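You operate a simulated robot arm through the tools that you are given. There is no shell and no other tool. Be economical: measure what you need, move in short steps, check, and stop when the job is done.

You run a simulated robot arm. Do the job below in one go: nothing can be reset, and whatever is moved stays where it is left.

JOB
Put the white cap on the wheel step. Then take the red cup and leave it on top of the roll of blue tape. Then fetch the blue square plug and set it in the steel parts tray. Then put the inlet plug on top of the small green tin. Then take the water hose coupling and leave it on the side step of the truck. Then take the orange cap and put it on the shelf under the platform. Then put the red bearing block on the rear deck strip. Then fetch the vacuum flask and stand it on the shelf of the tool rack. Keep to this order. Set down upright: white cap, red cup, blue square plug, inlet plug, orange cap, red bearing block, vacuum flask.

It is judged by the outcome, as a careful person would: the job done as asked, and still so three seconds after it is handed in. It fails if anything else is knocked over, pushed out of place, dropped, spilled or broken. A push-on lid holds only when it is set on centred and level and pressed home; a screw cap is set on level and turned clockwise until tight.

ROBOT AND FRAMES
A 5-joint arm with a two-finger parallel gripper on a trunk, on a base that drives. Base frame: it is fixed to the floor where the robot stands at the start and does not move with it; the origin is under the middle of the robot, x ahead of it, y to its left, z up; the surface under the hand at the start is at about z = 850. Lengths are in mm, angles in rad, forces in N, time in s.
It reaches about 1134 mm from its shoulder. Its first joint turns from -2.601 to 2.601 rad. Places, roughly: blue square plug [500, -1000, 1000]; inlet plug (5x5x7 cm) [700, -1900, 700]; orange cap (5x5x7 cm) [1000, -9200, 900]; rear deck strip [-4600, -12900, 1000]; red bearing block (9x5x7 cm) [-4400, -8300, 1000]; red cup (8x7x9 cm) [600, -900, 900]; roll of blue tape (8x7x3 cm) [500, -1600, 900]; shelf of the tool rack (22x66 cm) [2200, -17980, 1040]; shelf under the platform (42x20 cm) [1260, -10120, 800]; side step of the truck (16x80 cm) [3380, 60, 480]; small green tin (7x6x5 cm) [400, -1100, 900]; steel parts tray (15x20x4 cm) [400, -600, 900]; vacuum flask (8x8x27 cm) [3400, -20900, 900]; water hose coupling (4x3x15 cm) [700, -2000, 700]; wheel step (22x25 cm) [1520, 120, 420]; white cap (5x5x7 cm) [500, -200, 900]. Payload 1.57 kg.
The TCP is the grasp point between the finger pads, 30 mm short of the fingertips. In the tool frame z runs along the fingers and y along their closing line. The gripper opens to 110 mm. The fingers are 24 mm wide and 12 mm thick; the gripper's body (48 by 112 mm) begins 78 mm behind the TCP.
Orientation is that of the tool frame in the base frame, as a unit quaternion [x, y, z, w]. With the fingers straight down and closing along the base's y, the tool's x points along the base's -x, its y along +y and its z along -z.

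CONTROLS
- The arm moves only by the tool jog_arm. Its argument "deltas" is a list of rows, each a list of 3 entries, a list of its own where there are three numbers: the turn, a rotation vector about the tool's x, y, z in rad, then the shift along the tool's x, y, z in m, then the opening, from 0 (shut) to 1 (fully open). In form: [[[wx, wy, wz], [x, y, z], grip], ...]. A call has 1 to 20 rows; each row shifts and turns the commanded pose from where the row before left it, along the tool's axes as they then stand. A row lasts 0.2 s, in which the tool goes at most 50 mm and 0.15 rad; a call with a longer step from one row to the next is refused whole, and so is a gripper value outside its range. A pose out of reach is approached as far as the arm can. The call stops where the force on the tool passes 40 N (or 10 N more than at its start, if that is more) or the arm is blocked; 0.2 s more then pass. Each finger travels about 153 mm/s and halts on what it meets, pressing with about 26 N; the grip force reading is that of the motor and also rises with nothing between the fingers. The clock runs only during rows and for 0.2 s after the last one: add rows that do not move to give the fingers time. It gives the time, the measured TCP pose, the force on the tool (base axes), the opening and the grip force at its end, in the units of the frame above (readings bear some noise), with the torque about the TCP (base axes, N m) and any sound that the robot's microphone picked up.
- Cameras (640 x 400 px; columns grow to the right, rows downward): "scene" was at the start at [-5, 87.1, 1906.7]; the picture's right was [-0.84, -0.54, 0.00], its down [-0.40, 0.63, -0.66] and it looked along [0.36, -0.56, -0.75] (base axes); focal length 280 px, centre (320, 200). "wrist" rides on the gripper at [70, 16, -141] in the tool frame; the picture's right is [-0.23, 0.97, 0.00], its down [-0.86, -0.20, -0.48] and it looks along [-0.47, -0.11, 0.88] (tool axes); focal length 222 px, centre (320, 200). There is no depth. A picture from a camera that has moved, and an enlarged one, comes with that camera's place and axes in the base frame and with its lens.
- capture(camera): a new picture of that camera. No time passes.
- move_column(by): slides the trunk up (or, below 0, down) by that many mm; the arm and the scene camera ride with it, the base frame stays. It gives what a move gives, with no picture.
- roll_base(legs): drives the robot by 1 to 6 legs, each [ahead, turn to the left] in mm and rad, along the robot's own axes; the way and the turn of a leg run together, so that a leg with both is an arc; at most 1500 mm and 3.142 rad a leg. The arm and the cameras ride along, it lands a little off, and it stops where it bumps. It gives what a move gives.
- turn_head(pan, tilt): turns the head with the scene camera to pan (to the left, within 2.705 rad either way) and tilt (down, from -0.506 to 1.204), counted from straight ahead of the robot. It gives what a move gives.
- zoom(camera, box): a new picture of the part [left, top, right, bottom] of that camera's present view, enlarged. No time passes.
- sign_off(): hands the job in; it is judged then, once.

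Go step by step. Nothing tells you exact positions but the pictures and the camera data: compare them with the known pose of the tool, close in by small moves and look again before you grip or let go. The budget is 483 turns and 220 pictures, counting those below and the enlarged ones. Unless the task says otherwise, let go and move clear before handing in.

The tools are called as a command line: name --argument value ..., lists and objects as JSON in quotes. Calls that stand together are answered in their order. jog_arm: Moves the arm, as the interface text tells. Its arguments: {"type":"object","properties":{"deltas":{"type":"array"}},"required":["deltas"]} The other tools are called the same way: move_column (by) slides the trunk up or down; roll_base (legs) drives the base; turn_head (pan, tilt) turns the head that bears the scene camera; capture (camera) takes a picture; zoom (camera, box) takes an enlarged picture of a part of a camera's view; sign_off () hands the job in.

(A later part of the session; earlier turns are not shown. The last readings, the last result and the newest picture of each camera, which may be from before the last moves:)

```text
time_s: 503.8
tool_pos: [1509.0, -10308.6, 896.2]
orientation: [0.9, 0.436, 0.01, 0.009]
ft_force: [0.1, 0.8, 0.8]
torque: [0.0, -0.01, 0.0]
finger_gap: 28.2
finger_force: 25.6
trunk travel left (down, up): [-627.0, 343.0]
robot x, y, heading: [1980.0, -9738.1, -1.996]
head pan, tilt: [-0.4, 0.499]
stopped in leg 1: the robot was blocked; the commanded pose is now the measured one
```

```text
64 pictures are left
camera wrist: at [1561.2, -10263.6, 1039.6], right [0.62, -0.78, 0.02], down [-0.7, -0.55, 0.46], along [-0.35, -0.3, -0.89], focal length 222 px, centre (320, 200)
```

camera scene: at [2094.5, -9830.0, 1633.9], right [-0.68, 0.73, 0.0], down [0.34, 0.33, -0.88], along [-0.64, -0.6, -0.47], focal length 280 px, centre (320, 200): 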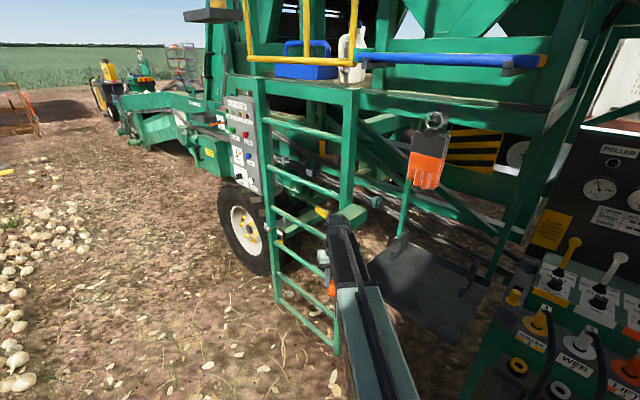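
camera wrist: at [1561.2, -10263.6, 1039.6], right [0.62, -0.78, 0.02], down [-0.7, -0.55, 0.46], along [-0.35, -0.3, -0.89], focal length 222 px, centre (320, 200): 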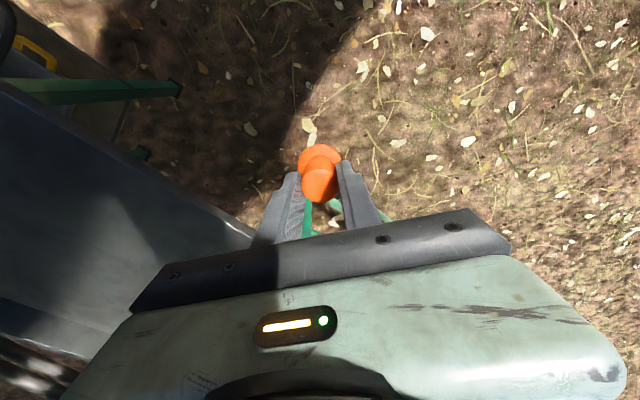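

move_column --by -90

turn_head --pan 0.8 --tilt -0.3

capture --camera "scene"

```text
time_s: 505.0
tool_pos: [1515.0, -10315.1, 809.0]
orientation: [0.898, 0.441, 0.007, 0.004]
ft_force: [0.3, 0.9, -0.2]
torque: [0.01, 0.01, -0.01]
finger_gap: 28.2
finger_force: 26.0
trunk travel left (down, up): [-537.0, 433.0]
robot x, y, heading: [1979.7, -9743.0, -1.992]
head pan, tilt: [-0.4, 0.499]
```

```text
time_s: 506.4
tool_pos: [1514.9, -10317.1, 808.4]
orientation: [0.898, 0.44, 0.007, 0.006]
ft_force: [1.5, 0.3, -0.1]
torque: [-0.01, -0.02, -0.04]
finger_gap: 27.7
finger_force: 26.3
trunk travel left (down, up): [-537.0, 433.0]
robot x, y, heading: [1981.9, -9737.5, -1.989]
head pan, tilt: [0.799, -0.3]
```

```text
63 pictures are left
camera scene: at [2198.5, -9844.2, 1613.4], right [-0.93, -0.37, 0.01], down [0.1, -0.27, -0.96], along [0.36, -0.89, 0.29], focal length 280 px, centre (320, 200)
```

scene: 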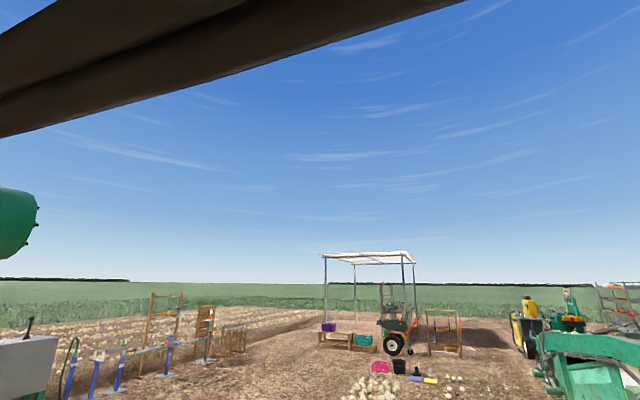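

The black hose hangs right over the head, so the lowered trunk should free it. Backing out now.

roll_base --legs '[[-160, 0]]'

turn_head --pan -0.4 --tilt 0.6

capture --camera "scene"

```text
time_s: 507.9
tool_pos: [1566.5, -10162.2, 804.3]
orientation: [0.9, 0.435, 0.012, 0.009]
ft_force: [-0.6, 0.1, -0.5]
torque: [-0.01, -0.04, 0.02]
finger_gap: 28.1
finger_force: 26.4
trunk travel left (down, up): [-537.0, 433.0]
robot x, y, heading: [2045.8, -9594.4, -1.99]
head pan, tilt: [0.799, -0.3]
```

```text
time_s: 509.3
tool_pos: [1567.4, -10160.4, 803.6]
orientation: [0.9, 0.435, 0.012, 0.009]
ft_force: [-0.6, -0.3, -1.3]
torque: [0.04, -0.01, -0.02]
finger_gap: 28.1
finger_force: 26.4
trunk travel left (down, up): [-537.0, 433.0]
robot x, y, heading: [2045.7, -9587.9, -1.988]
head pan, tilt: [-0.4, 0.6]
```

```text
62 pictures are left
camera scene: at [2152.5, -9680.8, 1535.5], right [-0.68, 0.73, 0.0], down [0.41, 0.39, -0.83], along [-0.6, -0.56, -0.56], focal length 280 px, centre (320, 200)
```

scene: 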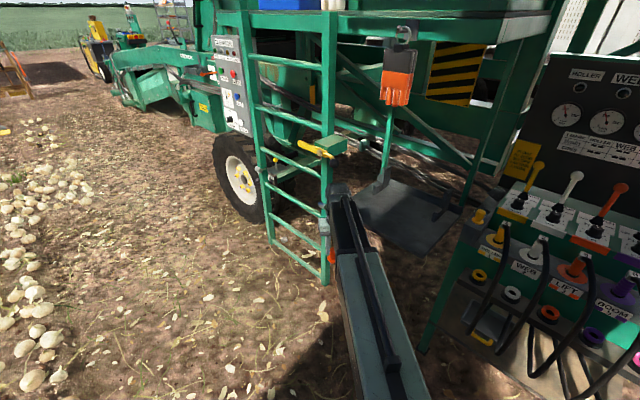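

move_column --by 85

roll_base --legs '[[0, -0.296]]'

roll_base --legs '[[50, 0]]'

capture --camera "wrist"

capture --camera "scene"

```text
time_s: 510.5
tool_pos: [1565.8, -10161.8, 888.1]
orientation: [0.9, 0.435, 0.012, 0.009]
ft_force: [-0.2, -0.4, -0.4]
torque: [-0.03, 0.02, -0.02]
finger_gap: 28.0
finger_force: 26.0
trunk travel left (down, up): [-622.0, 348.0]
robot x, y, heading: [2047.5, -9590.7, -1.991]
head pan, tilt: [-0.4, 0.6]
```

```text
time_s: 511.8
tool_pos: [1418.2, -9995.7, 887.8]
orientation: [0.955, 0.296, 0.01, 0.01]
ft_force: [0.2, -0.2, -0.3]
torque: [0.03, -0.03, -0.02]
finger_gap: 28.1
finger_force: 25.6
trunk travel left (down, up): [-622.0, 348.0]
robot x, y, heading: [2050.0, -9593.4, -2.279]
head pan, tilt: [-0.4, 0.6]
```

```text
time_s: 512.8
tool_pos: [1386.4, -10032.9, 889.2]
orientation: [0.955, 0.297, 0.01, 0.01]
ft_force: [0.4, -0.1, 0.1]
torque: [0.01, 0.02, -0.01]
finger_gap: 27.9
finger_force: 26.0
trunk travel left (down, up): [-622.0, 348.0]
robot x, y, heading: [2013.9, -9629.9, -2.278]
head pan, tilt: [-0.4, 0.6]
```

```text
61 pictures are left
camera wrist: at [1450.0, -10005.2, 1031.4], right [0.36, -0.93, 0.02], down [-0.83, -0.31, 0.46], along [-0.42, -0.19, -0.89], focal length 222 px, centre (320, 200)
```

wrist: 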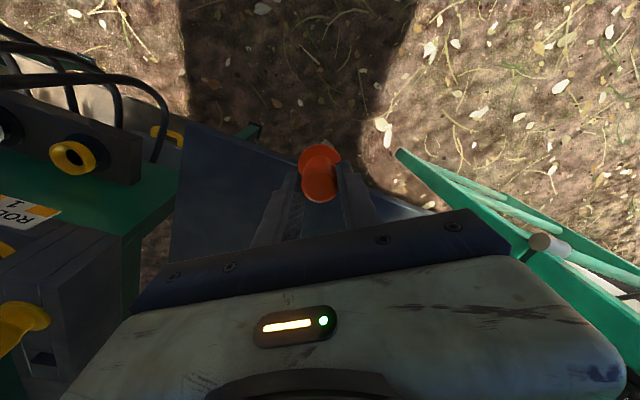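

```text
60 pictures are left
camera scene: at [2093.3, -9749.1, 1620.5], right [-0.45, 0.89, 0.0], down [0.51, 0.25, -0.83], along [-0.74, -0.37, -0.56], focal length 280 px, centre (320, 200)
```

scene: 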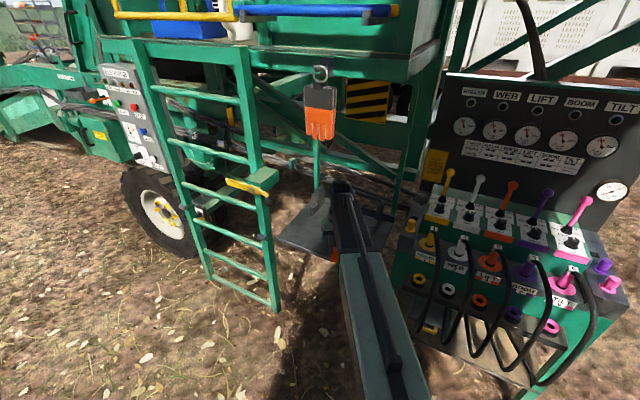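

Shelf's front edge is at x≈1370 and its near corner at y≈−9900. I'll level the hand and reach in to (1265, −10090).

jog_arm --deltas '[[[0.025, -0.013, 0], [0, 0, 0], 0], [[0, 0, 0], [-0.044, -0.0072, 0], 0], [[0, 0, 0], [-0.044, -0.0072, 0], 0], [[0, 0, 0], [-0.044, -0.0072, 0], 0], [[0, 0, 0], [0, 0, 0], 0]]'

capture --camera "wrist"

zoom --camera "scene" --box '[250, 150, 420, 280]'

```text
time_s: 514.0
tool_pos: [1263.6, -10089.3, 888.5]
orientation: [0.955, 0.297, 0.001, 0.0]
ft_force: [0.0, -0.2, -0.3]
torque: [0.02, -0.02, 0.01]
finger_gap: 27.9
finger_force: 25.9
trunk travel left (down, up): [-622.0, 348.0]
robot x, y, heading: [2014.8, -9632.3, -2.278]
head pan, tilt: [-0.4, 0.6]
```

```text
59 pictures are left
camera wrist: at [1331.0, -10062.8, 1029.7], right [0.36, -0.93, 0.0], down [-0.82, -0.32, 0.48], along [-0.44, -0.17, -0.88], focal length 222 px, centre (320, 200)
```

wrist: 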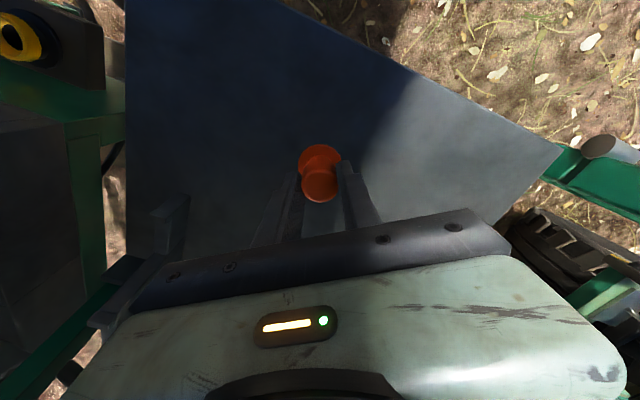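

```text
3.08 times, centred on (335, 215) of scene
camera zoom: at [2092.9, -9749.4, 1620.5], right [-0.45, 0.89, 0.0], down [0.51, 0.25, -0.82], along [-0.74, -0.37, -0.57], focal length 863 px, centre (274, 154)
```

zoom: 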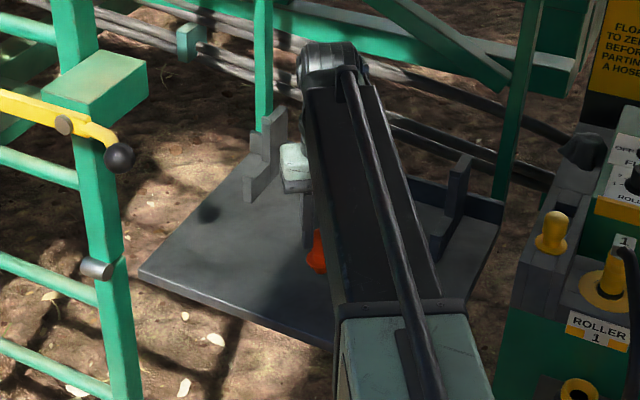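

move_column --by -18

move_column --by -5

zoom --camera "wrist" --box '[240, 100, 400, 200]'

```text
time_s: 514.6
tool_pos: [1265.6, -10088.6, 872.7]
orientation: [0.955, 0.296, 0.0, 0.0]
ft_force: [0.4, -0.3, 12.9]
torque: [-0.13, -0.05, 0.06]
finger_gap: 27.9
finger_force: 25.6
trunk travel left (down, up): [-604.0, 366.0]
robot x, y, heading: [2015.5, -9633.5, -2.277]
head pan, tilt: [-0.4, 0.6]
```

```text
time_s: 515.1
tool_pos: [1265.0, -10087.8, 865.9]
orientation: [0.955, 0.296, 0.0, 0.001]
ft_force: [2.8, 1.5, 13.1]
torque: [0.22, -0.11, 0.05]
finger_gap: 27.6
finger_force: 26.3
trunk travel left (down, up): [-599.0, 371.0]
robot x, y, heading: [2018.7, -9628.7, -2.282]
head pan, tilt: [-0.4, 0.6]
```

```text
4.00 times, centred on (320, 150) of wrist
camera zoom: at [1332.5, -10061.9, 1007.9], right [0.36, -0.93, 0.0], down [-0.82, -0.32, 0.48], along [-0.44, -0.17, -0.88], focal length 888 px, centre (320, 400)
```

zoom: 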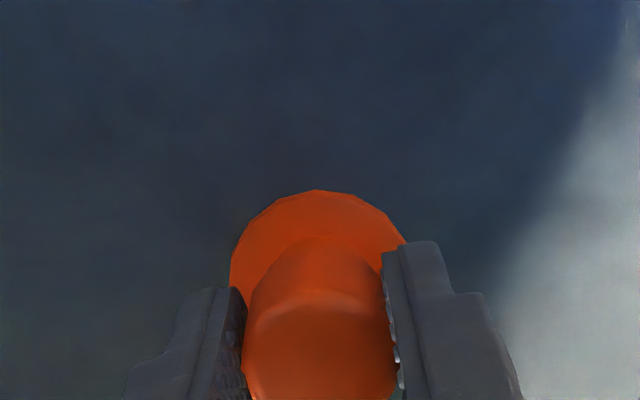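

move_column --by 2

jog_arm --deltas '[[[0, 0, 0], [0, 0, 0], 0.28], [[0, 0, 0], [0, 0, 0], 0.35], [[0, 0, 0], [0, 0, 0], 0.5], [[0, 0, 0], [0, 0, 0], 0.55], [[0, 0, 0], [0, 0, 0], 0.55]]'

move_column --by 85

capture --camera "wrist"

```text
time_s: 515.7
tool_pos: [1264.6, -10090.0, 866.0]
orientation: [0.955, 0.297, 0.0, 0.0]
ft_force: [0.5, 1.4, 0.2]
torque: [0.0, -0.02, 0.0]
finger_gap: 27.7
finger_force: 26.7
trunk travel left (down, up): [-601.0, 369.0]
robot x, y, heading: [2014.8, -9633.1, -2.278]
head pan, tilt: [-0.4, 0.6]
```

```text
time_s: 516.9
tool_pos: [1265.8, -10090.2, 866.8]
orientation: [0.955, 0.296, 0.001, 0.001]
ft_force: [0.3, 0.4, -0.2]
torque: [0.01, -0.04, 0.0]
finger_gap: 60.5
finger_force: 0.1
trunk travel left (down, up): [-601.0, 369.0]
robot x, y, heading: [2011.5, -9632.4, -2.281]
head pan, tilt: [-0.4, 0.6]
```

```text
time_s: 518.1
tool_pos: [1264.6, -10088.4, 953.1]
orientation: [0.955, 0.296, 0.001, 0.0]
ft_force: [-0.1, 0.0, 0.1]
torque: [-0.01, -0.02, 0.01]
finger_gap: 60.5
finger_force: 0.0
trunk travel left (down, up): [-686.0, 284.0]
robot x, y, heading: [2015.5, -9632.1, -2.28]
head pan, tilt: [-0.4, 0.6]
```

```text
56 pictures are left
camera wrist: at [1331.2, -10062.7, 1093.8], right [0.36, -0.93, 0.0], down [-0.82, -0.32, 0.48], along [-0.44, -0.17, -0.88], focal length 222 px, centre (320, 200)
```

wrist: 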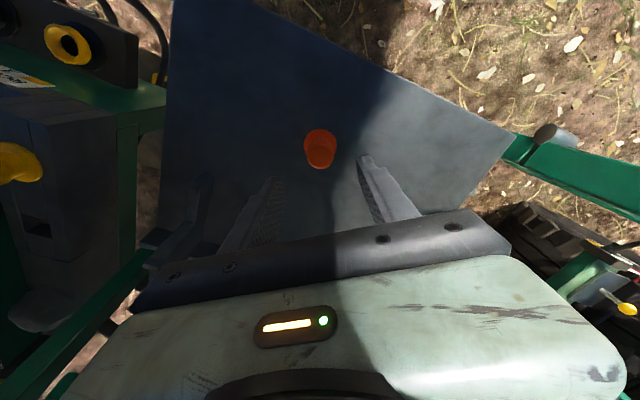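

Orange cap stands on the shelf. Withdrawing the arm and backing out the way I came.

jog_arm --deltas '[[[0, 0, 0], [0.045, 0, 0], 0.55], [[0, 0, 0], [0.045, 0, 0], 0.55], [[0, 0, 0], [0.045, 0, 0], 0.55], [[0, 0, 0], [0.04, 0, 0], 0.55], [[0, 0, 0], [0, 0, 0], 0.55]]'

move_column --by -65

roll_base --legs '[[-200, 0]]'

move_column --by -90

roll_base --legs '[[0, 0.18], [-750, 0]]'

```text
time_s: 519.3
tool_pos: [1410.3, -9992.9, 952.6]
orientation: [0.955, 0.297, 0.0, 0.001]
ft_force: [-0.5, -0.1, 0.2]
torque: [0.04, 0.02, 0.0]
finger_gap: 60.6
finger_force: 0.1
trunk travel left (down, up): [-686.0, 284.0]
robot x, y, heading: [2015.0, -9631.3, -2.28]
head pan, tilt: [-0.4, 0.6]
```

```text
time_s: 520.3
tool_pos: [1409.6, -9991.8, 888.6]
orientation: [0.955, 0.297, 0.0, 0.001]
ft_force: [-0.5, 0.4, 0.9]
torque: [0.0, 0.02, 0.02]
finger_gap: 60.3
finger_force: 0.0
trunk travel left (down, up): [-621.0, 349.0]
robot x, y, heading: [2013.7, -9633.5, -2.278]
head pan, tilt: [-0.4, 0.6]
```

```text
time_s: 521.9
tool_pos: [1541.1, -9842.1, 886.8]
orientation: [0.955, 0.298, 0.001, 0.0]
ft_force: [0.3, -0.5, 0.3]
torque: [0.02, -0.02, -0.01]
finger_gap: 60.4
finger_force: 0.0
trunk travel left (down, up): [-621.0, 349.0]
robot x, y, heading: [2149.1, -9479.9, -2.275]
head pan, tilt: [-0.4, 0.6]
```

```text
time_s: 523.2
tool_pos: [1541.1, -9841.7, 797.2]
orientation: [0.955, 0.298, 0.001, 0.001]
ft_force: [0.4, 0.6, 0.0]
torque: [0.03, -0.02, 0.01]
finger_gap: 60.7
finger_force: 0.1
trunk travel left (down, up): [-531.0, 439.0]
robot x, y, heading: [2143.5, -9477.1, -2.275]
head pan, tilt: [-0.4, 0.6]
```

```text
time_s: 527.9
tool_pos: [1989.5, -9300.0, 798.0]
orientation: [0.924, 0.382, 0.002, 0.001]
ft_force: [0.4, -0.4, -0.5]
torque: [-0.04, 0.02, 0.02]
finger_gap: 60.7
finger_force: 0.0
trunk travel left (down, up): [-531.0, 439.0]
robot x, y, heading: [2522.3, -8835.4, -2.09]
head pan, tilt: [-0.4, 0.6]
```

roll_base --legs '[[0, -1.456], [1300, 0], [0, -0.33], [950, 0], [0, 0.73], [1200, 0]]'

turn_head --pan 0.2 --tilt 0.3

capture --camera "scene"

```text
time_s: 536.2
tool_pos: [1111.6, -7967.0, 798.3]
orientation: [0.94, -0.34, 0.0, 0.0]
ft_force: [0.8, 0.7, -0.4]
torque: [-0.02, 0.01, 0.02]
finger_gap: 60.4
finger_force: 0.0
trunk travel left (down, up): [-531.0, 439.0]
robot x, y, heading: [1627.2, -8450.0, 2.716]
head pan, tilt: [-0.4, 0.6]
stopped in leg 2: the robot was blocked; the commanded pose is now the measured one
```

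```text
time_s: 537.2
tool_pos: [1111.5, -7966.7, 797.6]
orientation: [0.941, -0.339, 0.0, 0.0]
ft_force: [1.6, -1.3, -0.5]
torque: [0.0, 0.01, 0.0]
finger_gap: 60.6
finger_force: 0.0
trunk travel left (down, up): [-531.0, 439.0]
robot x, y, heading: [1623.6, -8449.0, 2.719]
head pan, tilt: [0.201, 0.3]
```

```text
55 pictures are left
camera scene: at [1504.2, -8605.0, 1556.9], right [0.22, 0.98, 0.0], down [0.29, -0.07, -0.96], along [-0.93, 0.21, -0.3], focal length 280 px, centre (320, 200)
```

scene: 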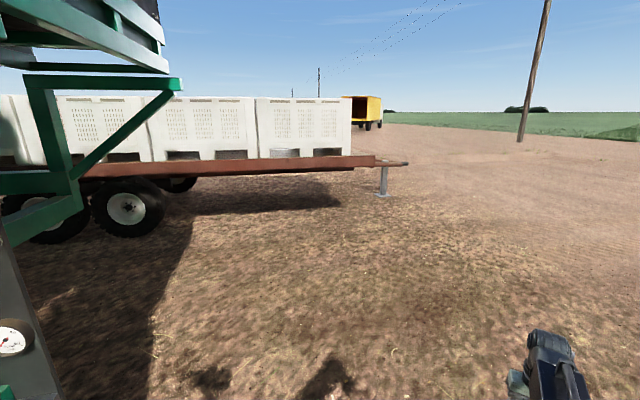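

Clipped the onion heap's corner again; backing 100 mm and taking a more southerly line.

roll_base --legs '[[-100, 0], [0, 0.45], [1050, 0], [0, -0.75], [900, 0]]'

turn_head --pan 0.5 --tilt 0.3

capture --camera "scene"

```text
time_s: 551.0
tool_pos: [-369.3, -7342.0, 797.5]
orientation: [0.884, -0.467, -0.001, 0.0]
ft_force: [0.2, 0.5, 0.6]
torque: [0.01, 0.02, -0.02]
finger_gap: 60.4
finger_force: 0.1
trunk travel left (down, up): [-531.0, 439.0]
robot x, y, heading: [-10.3, -7953.9, 2.445]
head pan, tilt: [0.201, 0.3]
```

```text
time_s: 551.8
tool_pos: [-369.0, -7342.2, 797.2]
orientation: [0.884, -0.468, -0.001, 0.001]
ft_force: [-0.3, 0.6, 0.0]
torque: [0.01, 0.03, 0.01]
finger_gap: 60.5
finger_force: 0.0
trunk travel left (down, up): [-531.0, 439.0]
robot x, y, heading: [-13.2, -7950.9, 2.443]
head pan, tilt: [0.499, 0.3]
```

```text
54 pictures are left
camera scene: at [-179.7, -8093.7, 1556.9], right [0.2, 0.98, 0.0], down [0.29, -0.06, -0.96], along [-0.94, 0.19, -0.3], focal length 280 px, centre (320, 200)
```

scene: 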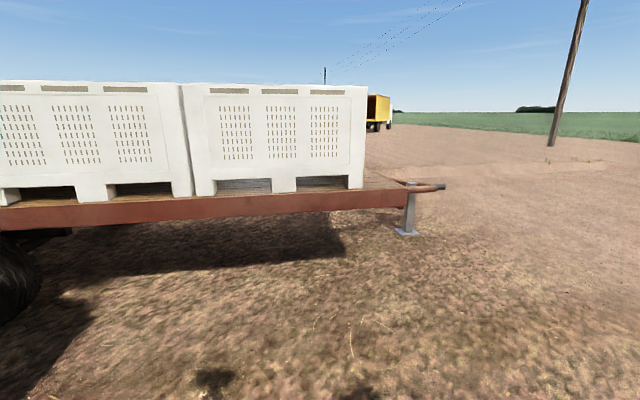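

The trailer's free strip is on its far (west) side, so I'll drive round its front end, staying north of the jack and drawbar.

roll_base --legs '[[0, -0.405], [1500, 0], [1500, 0], [200, 0], [0, 1.1], [1500, 0]]'

roll_base --legs '[[1500, 0], [1500, 0]]'

turn_head --pan 1.0 --tilt 0.3

capture --camera "scene"

```text
time_s: 578.5
tool_pos: [-3539.2, -4741.9, 798.5]
orientation: [0.988, -0.153, 0.001, 0.0]
ft_force: [-0.6, -0.3, 0.5]
torque: [0.03, 0.03, 0.07]
finger_gap: 60.5
finger_force: 0.1
trunk travel left (down, up): [-531.0, 439.0]
robot x, y, heading: [-2875.5, -4995.9, 3.116]
head pan, tilt: [0.499, 0.3]
```

```text
time_s: 592.9
tool_pos: [-6524.0, -4677.3, 797.1]
orientation: [0.986, -0.166, 0.0, -0.001]
ft_force: [1.3, -0.1, -0.8]
torque: [0.02, 0.0, 0.01]
finger_gap: 60.4
finger_force: 0.2
trunk travel left (down, up): [-531.0, 439.0]
robot x, y, heading: [-5872.2, -4952.8, 3.09]
head pan, tilt: [0.499, 0.3]
```

```text
time_s: 593.8
tool_pos: [-6524.4, -4676.3, 796.3]
orientation: [0.986, -0.166, 0.0, 0.001]
ft_force: [0.2, 0.4, 0.0]
torque: [-0.02, 0.04, -0.03]
finger_gap: 60.3
finger_force: 0.1
trunk travel left (down, up): [-531.0, 439.0]
robot x, y, heading: [-5874.4, -4951.4, 3.089]
head pan, tilt: [1.0, 0.3]
```

```text
53 pictures are left
camera scene: at [-5893.2, -5200.4, 1556.9], right [-0.81, 0.58, 0.0], down [0.17, 0.24, -0.96], along [-0.56, -0.78, -0.3], focal length 280 px, centre (320, 200)
```

scene: 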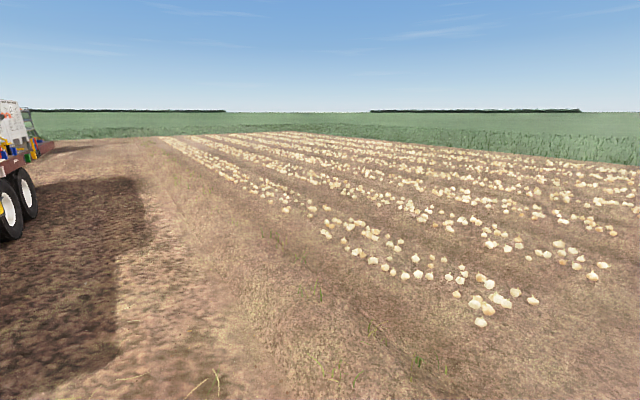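

move_column --by 380

roll_base --legs '[[0, 1.62], [1500, 0], [1400, 0]]'

turn_head --pan 1.3 --tilt 0.45

capture --camera "scene"

```text
time_s: 597.5
tool_pos: [-6524.2, -4677.2, 1176.9]
orientation: [0.986, -0.166, 0.0, 0.001]
ft_force: [-0.7, -0.2, -0.2]
torque: [-0.04, -0.04, 0.01]
finger_gap: 60.6
finger_force: 0.1
trunk travel left (down, up): [-911.0, 59.0]
robot x, y, heading: [-5877.7, -4948.1, 3.088]
head pan, tilt: [1.0, 0.3]
```

```text
time_s: 615.6
tool_pos: [-6241.5, -8533.2, 1177.6]
orientation: [0.814, 0.581, 0.0, 0.0]
ft_force: [0.4, 0.2, 0.4]
torque: [0.01, 0.03, -0.02]
finger_gap: 60.5
finger_force: 0.0
trunk travel left (down, up): [-911.0, 59.0]
robot x, y, heading: [-5969.3, -7877.9, -1.617]
head pan, tilt: [1.0, 0.3]
```

```text
time_s: 616.4
tool_pos: [-6240.0, -8533.2, 1177.1]
orientation: [0.813, 0.582, 0.0, -0.001]
ft_force: [-0.4, 0.3, 0.0]
torque: [-0.03, -0.01, 0.0]
finger_gap: 60.7
finger_force: 0.0
trunk travel left (down, up): [-911.0, 59.0]
robot x, y, heading: [-5972.9, -7880.5, -1.618]
head pan, tilt: [1.3, 0.45]
```

```text
52 pictures are left
camera scene: at [-5712.6, -7874.3, 1923.0], right [-0.31, -0.95, 0.0], down [-0.41, 0.13, -0.9], along [0.86, -0.28, -0.43], focal length 280 px, centre (320, 200)
```

scene: 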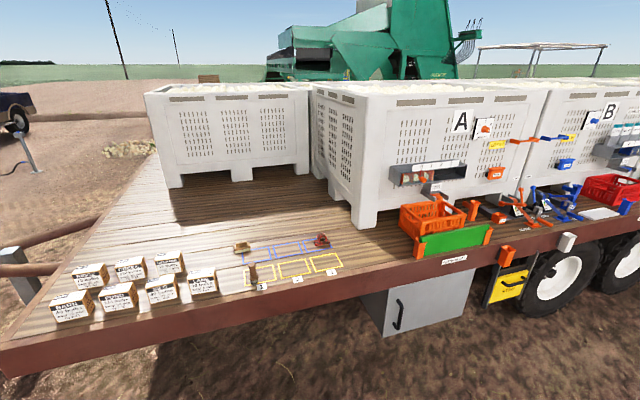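

zoom --camera "scene" --box '[220, 220, 360, 300]'

```text
4.57 times, centred on (290, 260) of scene
camera zoom: at [-5712.6, -7874.3, 1923.0], right [-0.31, -0.95, 0.0], down [-0.41, 0.13, -0.9], along [0.86, -0.28, -0.43], focal length 1282 px, centre (457, -74)
```

zoom: 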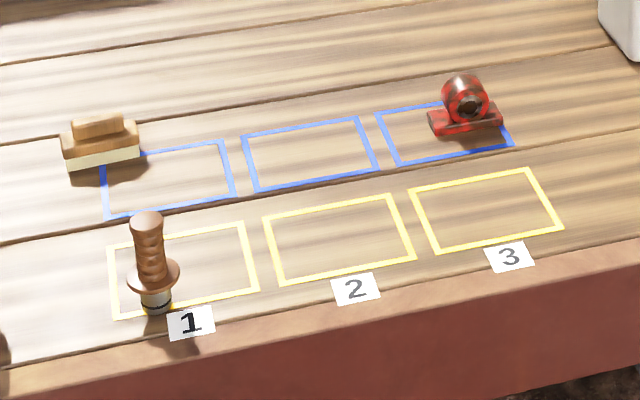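

The red bearing block sits near (−4400, −8310) by the blue-marked boxes. I'll face the trailer and line the arm up, closing along x.

roll_base --legs '[[430, 0], [0, 1.618]]'

jog_arm --deltas '[[[0, 0, 0.1433], [0, 0, 0], 0.8], [[0, 0, 0.1433], [0, 0, 0], 0.8], [[0, 0, 0.1433], [0, 0, 0], 0.8], [[0, 0, 0.1433], [0, 0, 0], 0.8], [[0, 0, 0.1433], [0, 0, 0], 0.8], [[0, 0, 0.1433], [0, 0, 0], 0.8], [[0, 0, 0.1433], [0, 0, 0], 0.8], [[0, 0, 0.1433], [0, 0, 0], 0.8], [[0, 0, 0.1433], [0, 0, 0], 0.8], [[0, 0, 0], [0, 0.045, 0], 0.8], [[0, 0, 0], [0, 0.045, 0], 0.8], [[0, 0, 0], [0, 0.045, 0], 0.8], [[0, 0, 0], [0.046, 0, 0], 0.8], [[0, 0, 0], [0.046, 0, 0], 0.8], [[0, 0, 0], [0.046, 0, 0], 0.8], [[0, 0, 0], [0.046, 0, 0], 0.8], [[0, 0, 0], [0.046, 0, 0], 0.8], [[0, 0, 0], [0, 0, 0], 0.8]]'

```text
time_s: 622.9
tool_pos: [-5323.5, -8544.9, 1177.2]
orientation: [0.146, 0.989, 0.0, -0.001]
ft_force: [-0.5, 1.0, -0.1]
torque: [0.02, 0.04, -0.02]
finger_gap: 60.4
finger_force: 0.0
trunk travel left (down, up): [-911.0, 59.0]
robot x, y, heading: [-5986.2, -8317.5, -0.01]
head pan, tilt: [1.3, 0.45]
```

```text
time_s: 626.6
tool_pos: [-5188.1, -8315.1, 1176.9]
orientation: [0.712, 0.703, 0.0, 0.001]
ft_force: [0.4, 0.1, 0.1]
torque: [-0.02, 0.0, 0.04]
finger_gap: 87.8
finger_force: 0.0
trunk travel left (down, up): [-911.0, 59.0]
robot x, y, heading: [-5989.7, -8318.9, -0.017]
head pan, tilt: [1.3, 0.45]
```

roll_base --legs '[[0, 0.015], [740, 0]]'

capture --camera "wrist"

turn_head --pan 0.0 --tilt 0.7

capture --camera "scene"

```text
time_s: 631.0
tool_pos: [-4451.9, -8279.3, 1178.9]
orientation: [0.699, 0.715, 0.0, 0.001]
ft_force: [-0.4, 0.2, 0.2]
torque: [-0.01, 0.01, 0.01]
finger_gap: 88.0
finger_force: 0.1
trunk travel left (down, up): [-911.0, 59.0]
robot x, y, heading: [-5250.8, -8313.3, 0.018]
head pan, tilt: [1.3, 0.45]
```

```text
50 pictures are left
camera wrist: at [-4436.7, -8209.7, 1318.6], right [0.98, -0.2, 0.0], down [-0.18, -0.86, 0.48], along [-0.1, -0.47, -0.88], focal length 222 px, centre (320, 200)
```

wrist: 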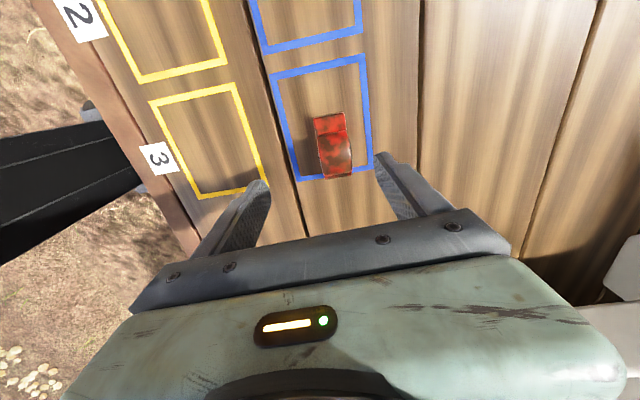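

```text
time_s: 632.5
tool_pos: [-4451.0, -8279.9, 1177.3]
orientation: [0.699, 0.715, 0.0, -0.001]
ft_force: [-0.8, 0.5, 0.4]
torque: [0.04, -0.02, 0.03]
finger_gap: 88.2
finger_force: 0.0
trunk travel left (down, up): [-911.0, 59.0]
robot x, y, heading: [-5248.8, -8313.1, 0.018]
head pan, tilt: [0.0, 0.7]
```

```text
49 pictures are left
camera scene: at [-5215.0, -8143.6, 1900.8], right [0.02, -1.0, 0.0], down [-0.64, -0.01, -0.76], along [0.76, 0.02, -0.64], focal length 280 px, centre (320, 200)
```

scene: 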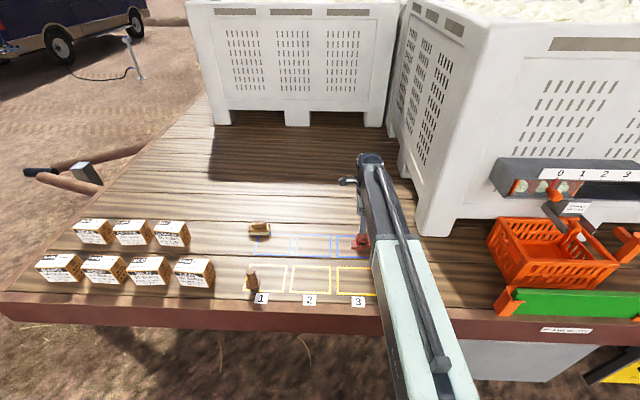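

jog_arm --deltas '[[[0, 0, 0], [-0.02, 0.016, 0], 0.8], [[0, 0, 0], [0, 0, 0], 0.8]]'

move_column --by -80

capture --camera "wrist"

```text
time_s: 633.0
tool_pos: [-4435.6, -8298.5, 1176.7]
orientation: [0.699, 0.715, 0.0, -0.001]
ft_force: [-0.2, -0.1, 0.2]
torque: [0.0, 0.0, -0.02]
finger_gap: 88.1
finger_force: 0.0
trunk travel left (down, up): [-911.0, 59.0]
robot x, y, heading: [-5247.4, -8309.7, 0.021]
head pan, tilt: [0.0, 0.7]
```

```text
time_s: 634.2
tool_pos: [-4435.4, -8298.3, 1098.0]
orientation: [0.699, 0.715, 0.0, 0.0]
ft_force: [0.5, -0.5, 0.1]
torque: [0.02, -0.01, -0.02]
finger_gap: 87.9
finger_force: 0.0
trunk travel left (down, up): [-831.0, 139.0]
robot x, y, heading: [-5252.1, -8310.9, 0.023]
head pan, tilt: [0.0, 0.7]
```

```text
48 pictures are left
camera wrist: at [-4420.5, -8228.2, 1238.9], right [0.98, -0.2, 0.0], down [-0.18, -0.86, 0.48], along [-0.1, -0.47, -0.88], focal length 222 px, centre (320, 200)
```

wrist: 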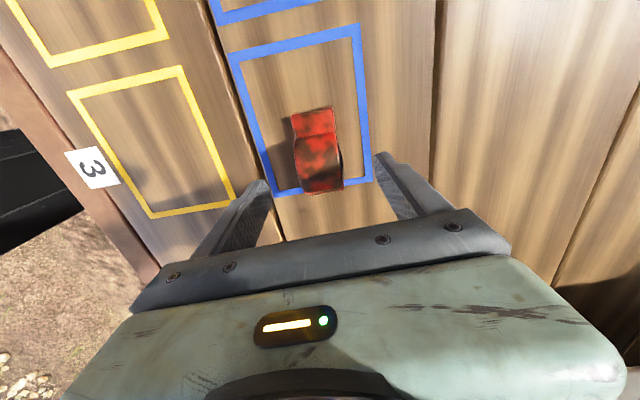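

move_column --by -45

jog_arm --deltas '[[[0, 0, 0], [-0.001, -0.003, 0], 0.8], [[0, 0, 0], [0, 0, 0], 0.8]]'

zoom --camera "wrist" --box '[220, 90, 420, 215]'

```text
time_s: 635.1
tool_pos: [-4435.6, -8297.8, 1053.0]
orientation: [0.699, 0.715, 0.0, 0.0]
ft_force: [0.2, -0.1, 0.3]
torque: [-0.01, 0.0, 0.01]
finger_gap: 87.7
finger_force: 0.0
trunk travel left (down, up): [-786.0, 184.0]
robot x, y, heading: [-5250.1, -8312.1, 0.024]
head pan, tilt: [0.0, 0.7]
```

```text
time_s: 635.7
tool_pos: [-4439.1, -8299.3, 1052.6]
orientation: [0.699, 0.715, -0.001, 0.0]
ft_force: [0.0, -0.4, -0.1]
torque: [0.0, 0.0, 0.01]
finger_gap: 88.0
finger_force: 0.1
trunk travel left (down, up): [-786.0, 184.0]
robot x, y, heading: [-5251.3, -8313.3, 0.019]
head pan, tilt: [0.0, 0.7]
```

```text
3.20 times, centred on (320, 152) of wrist
camera zoom: at [-4423.4, -8228.7, 1193.9], right [0.98, -0.2, 0.0], down [-0.18, -0.86, 0.48], along [-0.1, -0.47, -0.88], focal length 711 px, centre (320, 352)
```

zoom: 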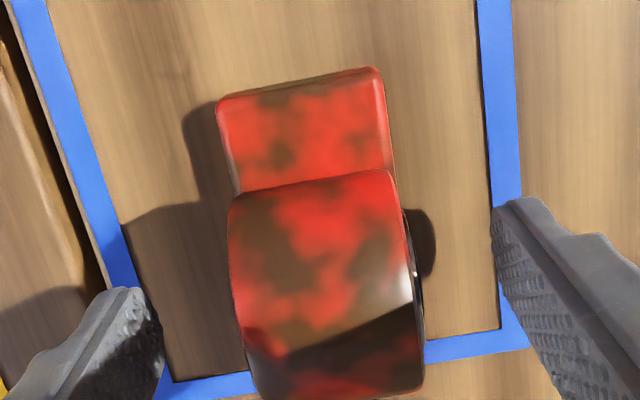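

move_column --by -20

jog_arm --deltas '[[[0, 0, 0], [0, 0, 0], 0.65], [[0, 0, 0], [0, 0, 0], 0.5], [[0, 0, 0], [0, 0, 0], 0.3], [[0, 0, 0], [0, 0, 0], 0.2], [[0, 0, 0], [0, 0, 0], 0.2]]'

zoom --camera "wrist" --box '[220, 90, 420, 215]'

```text
time_s: 636.4
tool_pos: [-4438.2, -8299.4, 1033.3]
orientation: [0.699, 0.715, 0.0, 0.0]
ft_force: [0.4, 0.0, -0.6]
torque: [0.02, -0.01, 0.05]
finger_gap: 87.9
finger_force: 0.1
trunk travel left (down, up): [-766.0, 204.0]
robot x, y, heading: [-5249.4, -8314.9, 0.018]
head pan, tilt: [0.0, 0.7]
```

```text
time_s: 637.6
tool_pos: [-4438.1, -8298.6, 1031.8]
orientation: [0.699, 0.715, 0.0, -0.001]
ft_force: [0.8, -1.1, 0.9]
torque: [0.07, -0.14, -0.08]
finger_gap: 41.9
finger_force: 25.9
trunk travel left (down, up): [-766.0, 204.0]
robot x, y, heading: [-5250.7, -8313.8, 0.026]
head pan, tilt: [0.0, 0.7]
```

```text
3.20 times, centred on (320, 152) of wrist
camera zoom: at [-4423.4, -8228.7, 1173.8], right [0.98, -0.2, 0.0], down [-0.18, -0.86, 0.48], along [-0.1, -0.47, -0.88], focal length 711 px, centre (320, 352)
```

zoom: 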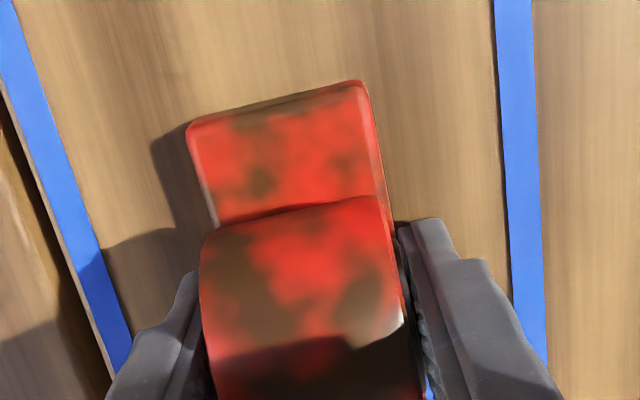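

move_column --by 130

capture --camera "wrist"

```text
time_s: 639.1
tool_pos: [-4438.3, -8298.6, 1162.8]
orientation: [0.699, 0.715, -0.001, -0.001]
ft_force: [0.0, -0.6, -4.5]
torque: [0.01, 0.02, 0.02]
finger_gap: 42.0
finger_force: 26.5
trunk travel left (down, up): [-896.0, 74.0]
robot x, y, heading: [-5251.1, -8311.1, 0.021]
head pan, tilt: [0.0, 0.7]
```

```text
45 pictures are left
camera wrist: at [-4422.9, -8228.7, 1303.5], right [0.98, -0.2, 0.0], down [-0.18, -0.86, 0.48], along [-0.1, -0.47, -0.88], focal length 222 px, centre (320, 200)
```

wrist: 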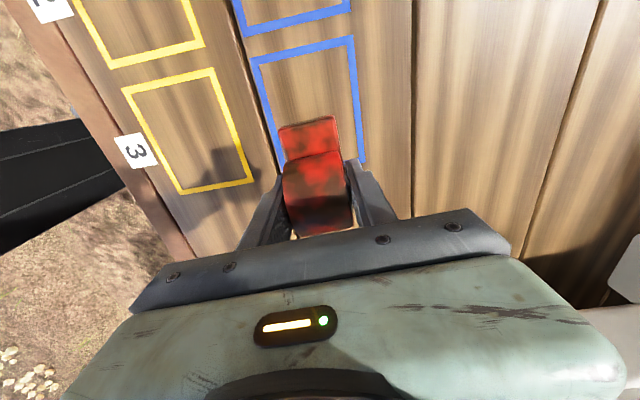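

Block held. Backing away and driving along the trailer to its rear strip.

roll_base --legs '[[-650, 0], [0, -1.59], [1500, 0], [1500, 0], [1500, 0]]'

turn_head --pan 1.3 --tilt 0.45

capture --camera "scene"

```text
time_s: 667.8
tool_pos: [-5538.3, -13673.9, 1162.3]
orientation: [1.0, 0.029, 0.0, -0.001]
ft_force: [0.3, 0.2, -4.0]
torque: [0.0, -0.02, 0.0]
finger_gap: 41.9
finger_force: 26.2
trunk travel left (down, up): [-896.0, 74.0]
robot x, y, heading: [-5584.7, -12863.8, -1.519]
head pan, tilt: [0.0, 0.7]
```

```text
time_s: 669.3
tool_pos: [-5539.3, -13673.7, 1162.5]
orientation: [1.0, 0.03, 0.001, -0.001]
ft_force: [0.1, 0.2, -3.9]
torque: [-0.01, -0.02, 0.01]
finger_gap: 41.9
finger_force: 25.9
trunk travel left (down, up): [-896.0, 74.0]
robot x, y, heading: [-5581.1, -12861.6, -1.516]
head pan, tilt: [1.3, 0.45]
```

```text
44 pictures are left
camera scene: at [-5328.3, -12831.8, 1908.0], right [-0.22, -0.98, 0.0], down [-0.43, 0.09, -0.9], along [0.88, -0.19, -0.44], focal length 280 px, centre (320, 200)
```

scene: 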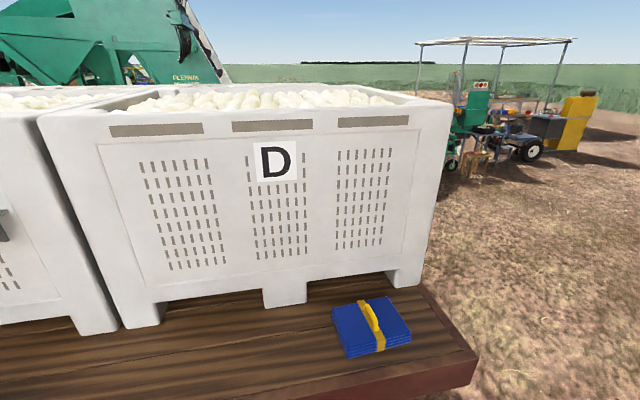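

The rear strip lies between crate D and the deck edge, about x −4815…−4420, free near y −12900. Turning to face it.

roll_base --legs '[[0, 1.5]]'

roll_base --legs '[[150, 0]]'

capture --camera "wrist"

turn_head --pan 0.0 --tilt 0.7

capture --camera "scene"

```text
time_s: 673.3
tool_pos: [-4770.5, -12873.1, 1162.2]
orientation: [0.71, 0.704, -0.001, 0.0]
ft_force: [0.4, 0.7, -3.8]
torque: [-0.02, -0.01, 0.02]
finger_gap: 42.0
finger_force: 25.8
trunk travel left (down, up): [-896.0, 74.0]
robot x, y, heading: [-5585.9, -12905.7, -0.019]
head pan, tilt: [1.3, 0.45]
```

```text
time_s: 674.7
tool_pos: [-4619.4, -12873.8, 1162.1]
orientation: [0.709, 0.705, -0.001, -0.001]
ft_force: [0.3, -0.4, -4.5]
torque: [0.01, 0.0, 0.0]
finger_gap: 41.9
finger_force: 25.5
trunk travel left (down, up): [-896.0, 74.0]
robot x, y, heading: [-5431.7, -12908.5, -0.014]
head pan, tilt: [1.3, 0.45]
```

```text
43 pictures are left
camera wrist: at [-4602.3, -12804.1, 1302.9], right [0.97, -0.23, 0.0], down [-0.2, -0.85, 0.48], along [-0.11, -0.46, -0.88], focal length 222 px, centre (320, 200)
```

wrist: 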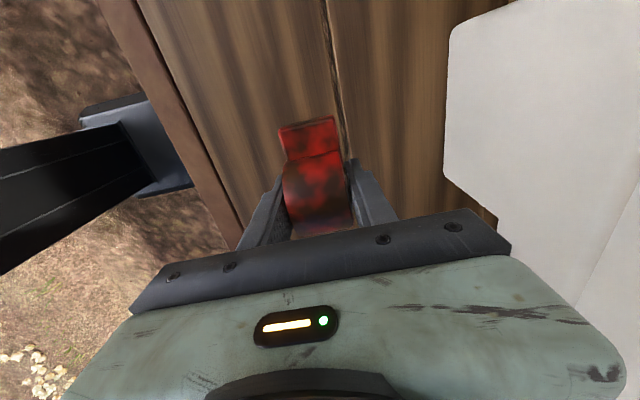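

```text
time_s: 676.2
tool_pos: [-4619.4, -12872.9, 1162.5]
orientation: [0.709, 0.705, 0.0, -0.001]
ft_force: [0.3, 0.0, -3.7]
torque: [0.01, 0.01, 0.02]
finger_gap: 42.1
finger_force: 26.3
trunk travel left (down, up): [-896.0, 74.0]
robot x, y, heading: [-5432.4, -12907.6, -0.018]
head pan, tilt: [0.0, 0.7]
```

```text
42 pictures are left
camera scene: at [-5390.8, -12741.2, 1885.8], right [-0.02, -1.0, 0.0], down [-0.64, 0.01, -0.76], along [0.76, -0.01, -0.64], focal length 280 px, centre (320, 200)
```

scene: 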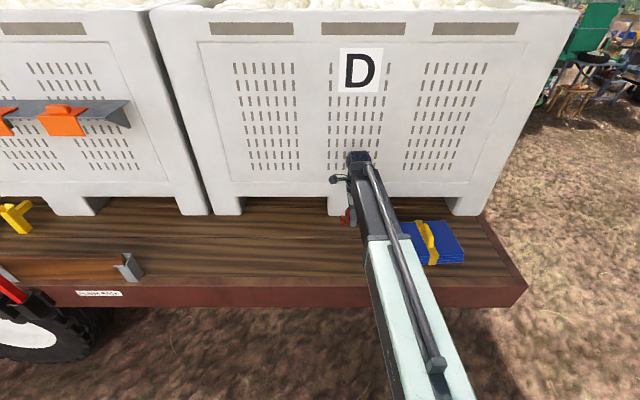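

move_column --by -118

move_column --by -6

```text
time_s: 677.6
tool_pos: [-4621.0, -12874.1, 1043.6]
orientation: [0.709, 0.705, 0.0, 0.001]
ft_force: [0.6, -1.2, -4.1]
torque: [-0.01, 0.0, 0.0]
finger_gap: 42.0
finger_force: 26.2
trunk travel left (down, up): [-778.0, 192.0]
robot x, y, heading: [-5433.2, -12906.2, -0.017]
head pan, tilt: [0.0, 0.7]
```

```text
time_s: 678.2
tool_pos: [-4621.0, -12872.7, 1038.0]
orientation: [0.708, 0.706, 0.0, 0.0]
ft_force: [-1.0, -0.3, -5.1]
torque: [-0.01, 0.02, 0.01]
finger_gap: 41.9
finger_force: 25.6
trunk travel left (down, up): [-772.0, 198.0]
robot x, y, heading: [-5434.5, -12910.7, -0.014]
head pan, tilt: [0.0, 0.7]
```

move_column --by -5

zoom --camera "wrist" --box '[220, 90, 420, 215]'

```text
time_s: 678.7
tool_pos: [-4620.4, -12873.7, 1033.2]
orientation: [0.709, 0.705, 0.0, -0.001]
ft_force: [-0.2, 0.1, -4.1]
torque: [0.0, 0.02, 0.01]
finger_gap: 42.1
finger_force: 26.6
trunk travel left (down, up): [-767.0, 203.0]
robot x, y, heading: [-5433.7, -12910.7, -0.012]
head pan, tilt: [0.0, 0.7]
```

```text
3.20 times, centred on (320, 152) of wrist
camera zoom: at [-4603.4, -12803.9, 1174.6], right [0.97, -0.23, 0.0], down [-0.2, -0.85, 0.48], along [-0.11, -0.46, -0.88], focal length 711 px, centre (320, 352)
```

zoom: 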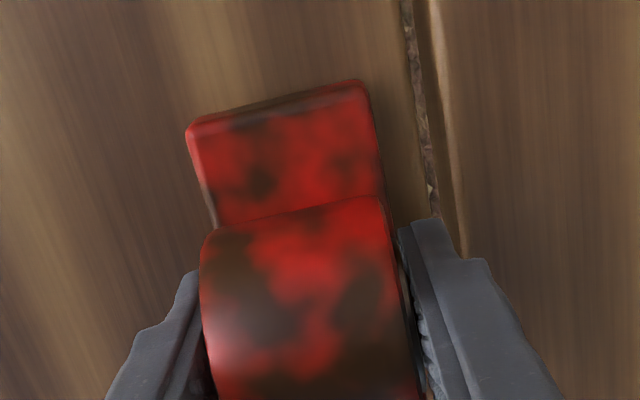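

move_column --by -2

```text
time_s: 679.3
tool_pos: [-4621.8, -12874.2, 1032.7]
orientation: [0.708, 0.706, 0.001, 0.001]
ft_force: [11.9, 1.0, 23.0]
torque: [0.03, 0.17, -0.02]
finger_gap: 42.1
finger_force: 26.0
trunk travel left (down, up): [-765.0, 205.0]
robot x, y, heading: [-5432.7, -12910.3, -0.013]
head pan, tilt: [0.0, 0.7]
```

Touched down. Easing off, releasing, and rising.

move_column --by 1

jog_arm --deltas '[[[0, 0, 0], [0, 0, 0], 0.42], [[0, 0, 0], [0, 0, 0], 0.5], [[0, 0, 0], [0, 0, 0], 0.65], [[0, 0, 0], [0, 0, 0], 0.7], [[0, 0, 0], [0, 0, 0], 0.7]]'

move_column --by 160

capture --camera "wrist"

```text
time_s: 679.8
tool_pos: [-4621.4, -12874.0, 1033.3]
orientation: [0.709, 0.705, 0.0, 0.001]
ft_force: [2.9, -0.3, 8.0]
torque: [0.08, -0.33, -0.05]
finger_gap: 42.0
finger_force: 25.7
trunk travel left (down, up): [-766.0, 204.0]
robot x, y, heading: [-5434.5, -12907.6, -0.02]
head pan, tilt: [0.0, 0.7]
```

```text
time_s: 681.0
tool_pos: [-4620.9, -12873.7, 1032.5]
orientation: [0.709, 0.705, 0.0, 0.0]
ft_force: [0.5, 1.3, 0.4]
torque: [0.01, -0.04, -0.01]
finger_gap: 77.0
finger_force: 0.0
trunk travel left (down, up): [-766.0, 204.0]
robot x, y, heading: [-5432.4, -12913.0, -0.017]
head pan, tilt: [0.0, 0.7]
```

```text
time_s: 682.8
tool_pos: [-4620.4, -12873.7, 1192.9]
orientation: [0.709, 0.705, 0.0, 0.0]
ft_force: [0.2, 1.2, 0.5]
torque: [-0.01, 0.01, -0.02]
finger_gap: 77.1
finger_force: 0.1
trunk travel left (down, up): [-926.0, 44.0]
robot x, y, heading: [-5434.8, -12906.6, -0.02]
head pan, tilt: [0.0, 0.7]
```

```text
40 pictures are left
camera wrist: at [-4603.6, -12803.9, 1333.8], right [0.97, -0.23, 0.0], down [-0.2, -0.85, 0.48], along [-0.11, -0.46, -0.88], focal length 222 px, centre (320, 200)
```

wrist: 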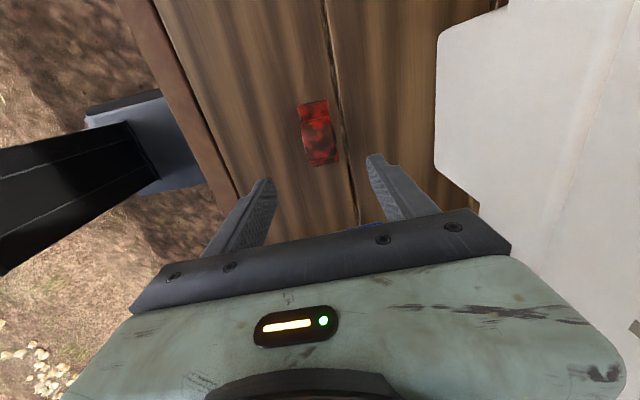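

Bearing block stands on the strip. Last item: the flask. I'll drive south past the trailer and look east.

roll_base --legs '[[-500, 0], [0, -1.55], [1500, 0], [1100, 0], [0, 1.2]]'

turn_head --pan 0.0 --tilt 0.15

capture --camera "scene"

```text
time_s: 704.9
tool_pos: [-5274.4, -15806.5, 1192.9]
orientation: [0.837, 0.548, 0.0, -0.001]
ft_force: [-0.1, -0.3, -0.6]
torque: [0.04, -0.01, -0.03]
finger_gap: 77.0
finger_force: 0.1
trunk travel left (down, up): [-926.0, 44.0]
robot x, y, heading: [-6041.0, -15532.6, -0.427]
head pan, tilt: [0.0, 0.7]
```

```text
time_s: 705.9
tool_pos: [-5274.9, -15807.0, 1192.3]
orientation: [0.837, 0.547, 0.0, 0.0]
ft_force: [0.0, -0.2, -0.2]
torque: [-0.04, 0.0, -0.01]
finger_gap: 77.0
finger_force: 0.0
trunk travel left (down, up): [-926.0, 44.0]
robot x, y, heading: [-6040.4, -15536.5, -0.425]
head pan, tilt: [0.0, 0.15]
```

```text
39 pictures are left
camera scene: at [-5929.7, -15401.2, 1965.8], right [-0.41, -0.91, 0.0], down [-0.14, 0.06, -0.99], along [0.9, -0.41, -0.15], focal length 280 px, centre (320, 200)
```

scene: 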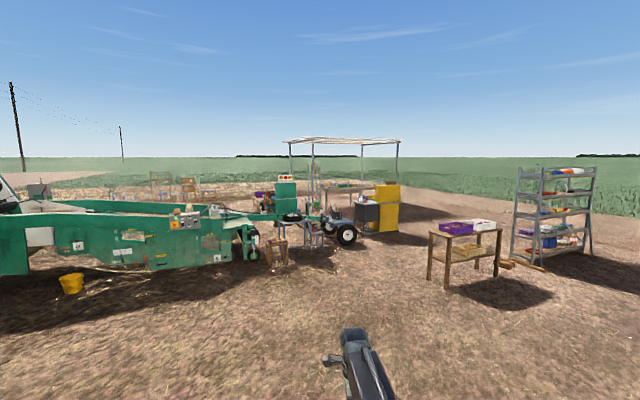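

zoom --camera "scene" --box '[220, 130, 420, 280]'

```text
2.67 times, centred on (320, 205) of scene
camera zoom: at [-5929.7, -15401.2, 1965.8], right [-0.41, -0.91, 0.0], down [-0.14, 0.06, -0.99], along [0.9, -0.41, -0.15], focal length 748 px, centre (320, 187)
```

zoom: 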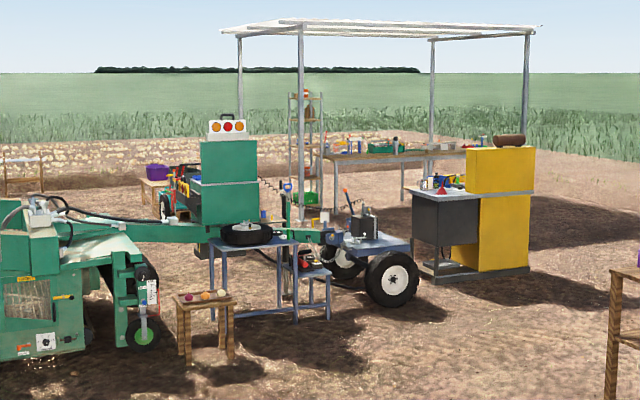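

The bench under the canopy and the racks are to the south-east. I'll drive through the gap between the cart and the wooden table, then look again.

roll_base --legs '[[0, -0.174], [1500, 0], [1500, 0], [1500, 0], [750, 0]]'

turn_head --pan -0.2 --tilt 0.2

capture --camera "scene"

```text
time_s: 731.9
tool_pos: [-892.2, -18812.0, 1190.1]
orientation: [0.874, 0.486, 0.0, 0.0]
ft_force: [0.3, -1.0, 0.1]
torque: [-0.01, 0.01, -0.01]
finger_gap: 77.1
finger_force: 0.1
trunk travel left (down, up): [-926.0, 44.0]
robot x, y, heading: [-1613.8, -18433.6, -0.577]
head pan, tilt: [0.0, 0.15]
```

```text
time_s: 732.6
tool_pos: [-893.6, -18812.2, 1192.8]
orientation: [0.873, 0.488, 0.0, 0.001]
ft_force: [-0.1, 0.5, 0.6]
torque: [0.03, -0.01, -0.03]
finger_gap: 77.0
finger_force: 0.1
trunk travel left (down, up): [-926.0, 44.0]
robot x, y, heading: [-1616.0, -18436.4, -0.578]
head pan, tilt: [-0.201, 0.201]
```

```text
37 pictures are left
camera scene: at [-1495.4, -18335.3, 1961.2], right [-0.7, -0.71, 0.0], down [-0.14, 0.14, -0.98], along [0.7, -0.69, -0.2], focal length 280 px, centre (320, 200)
```

scene: 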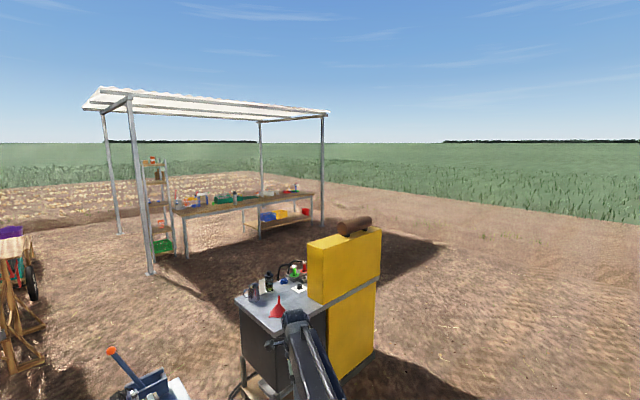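

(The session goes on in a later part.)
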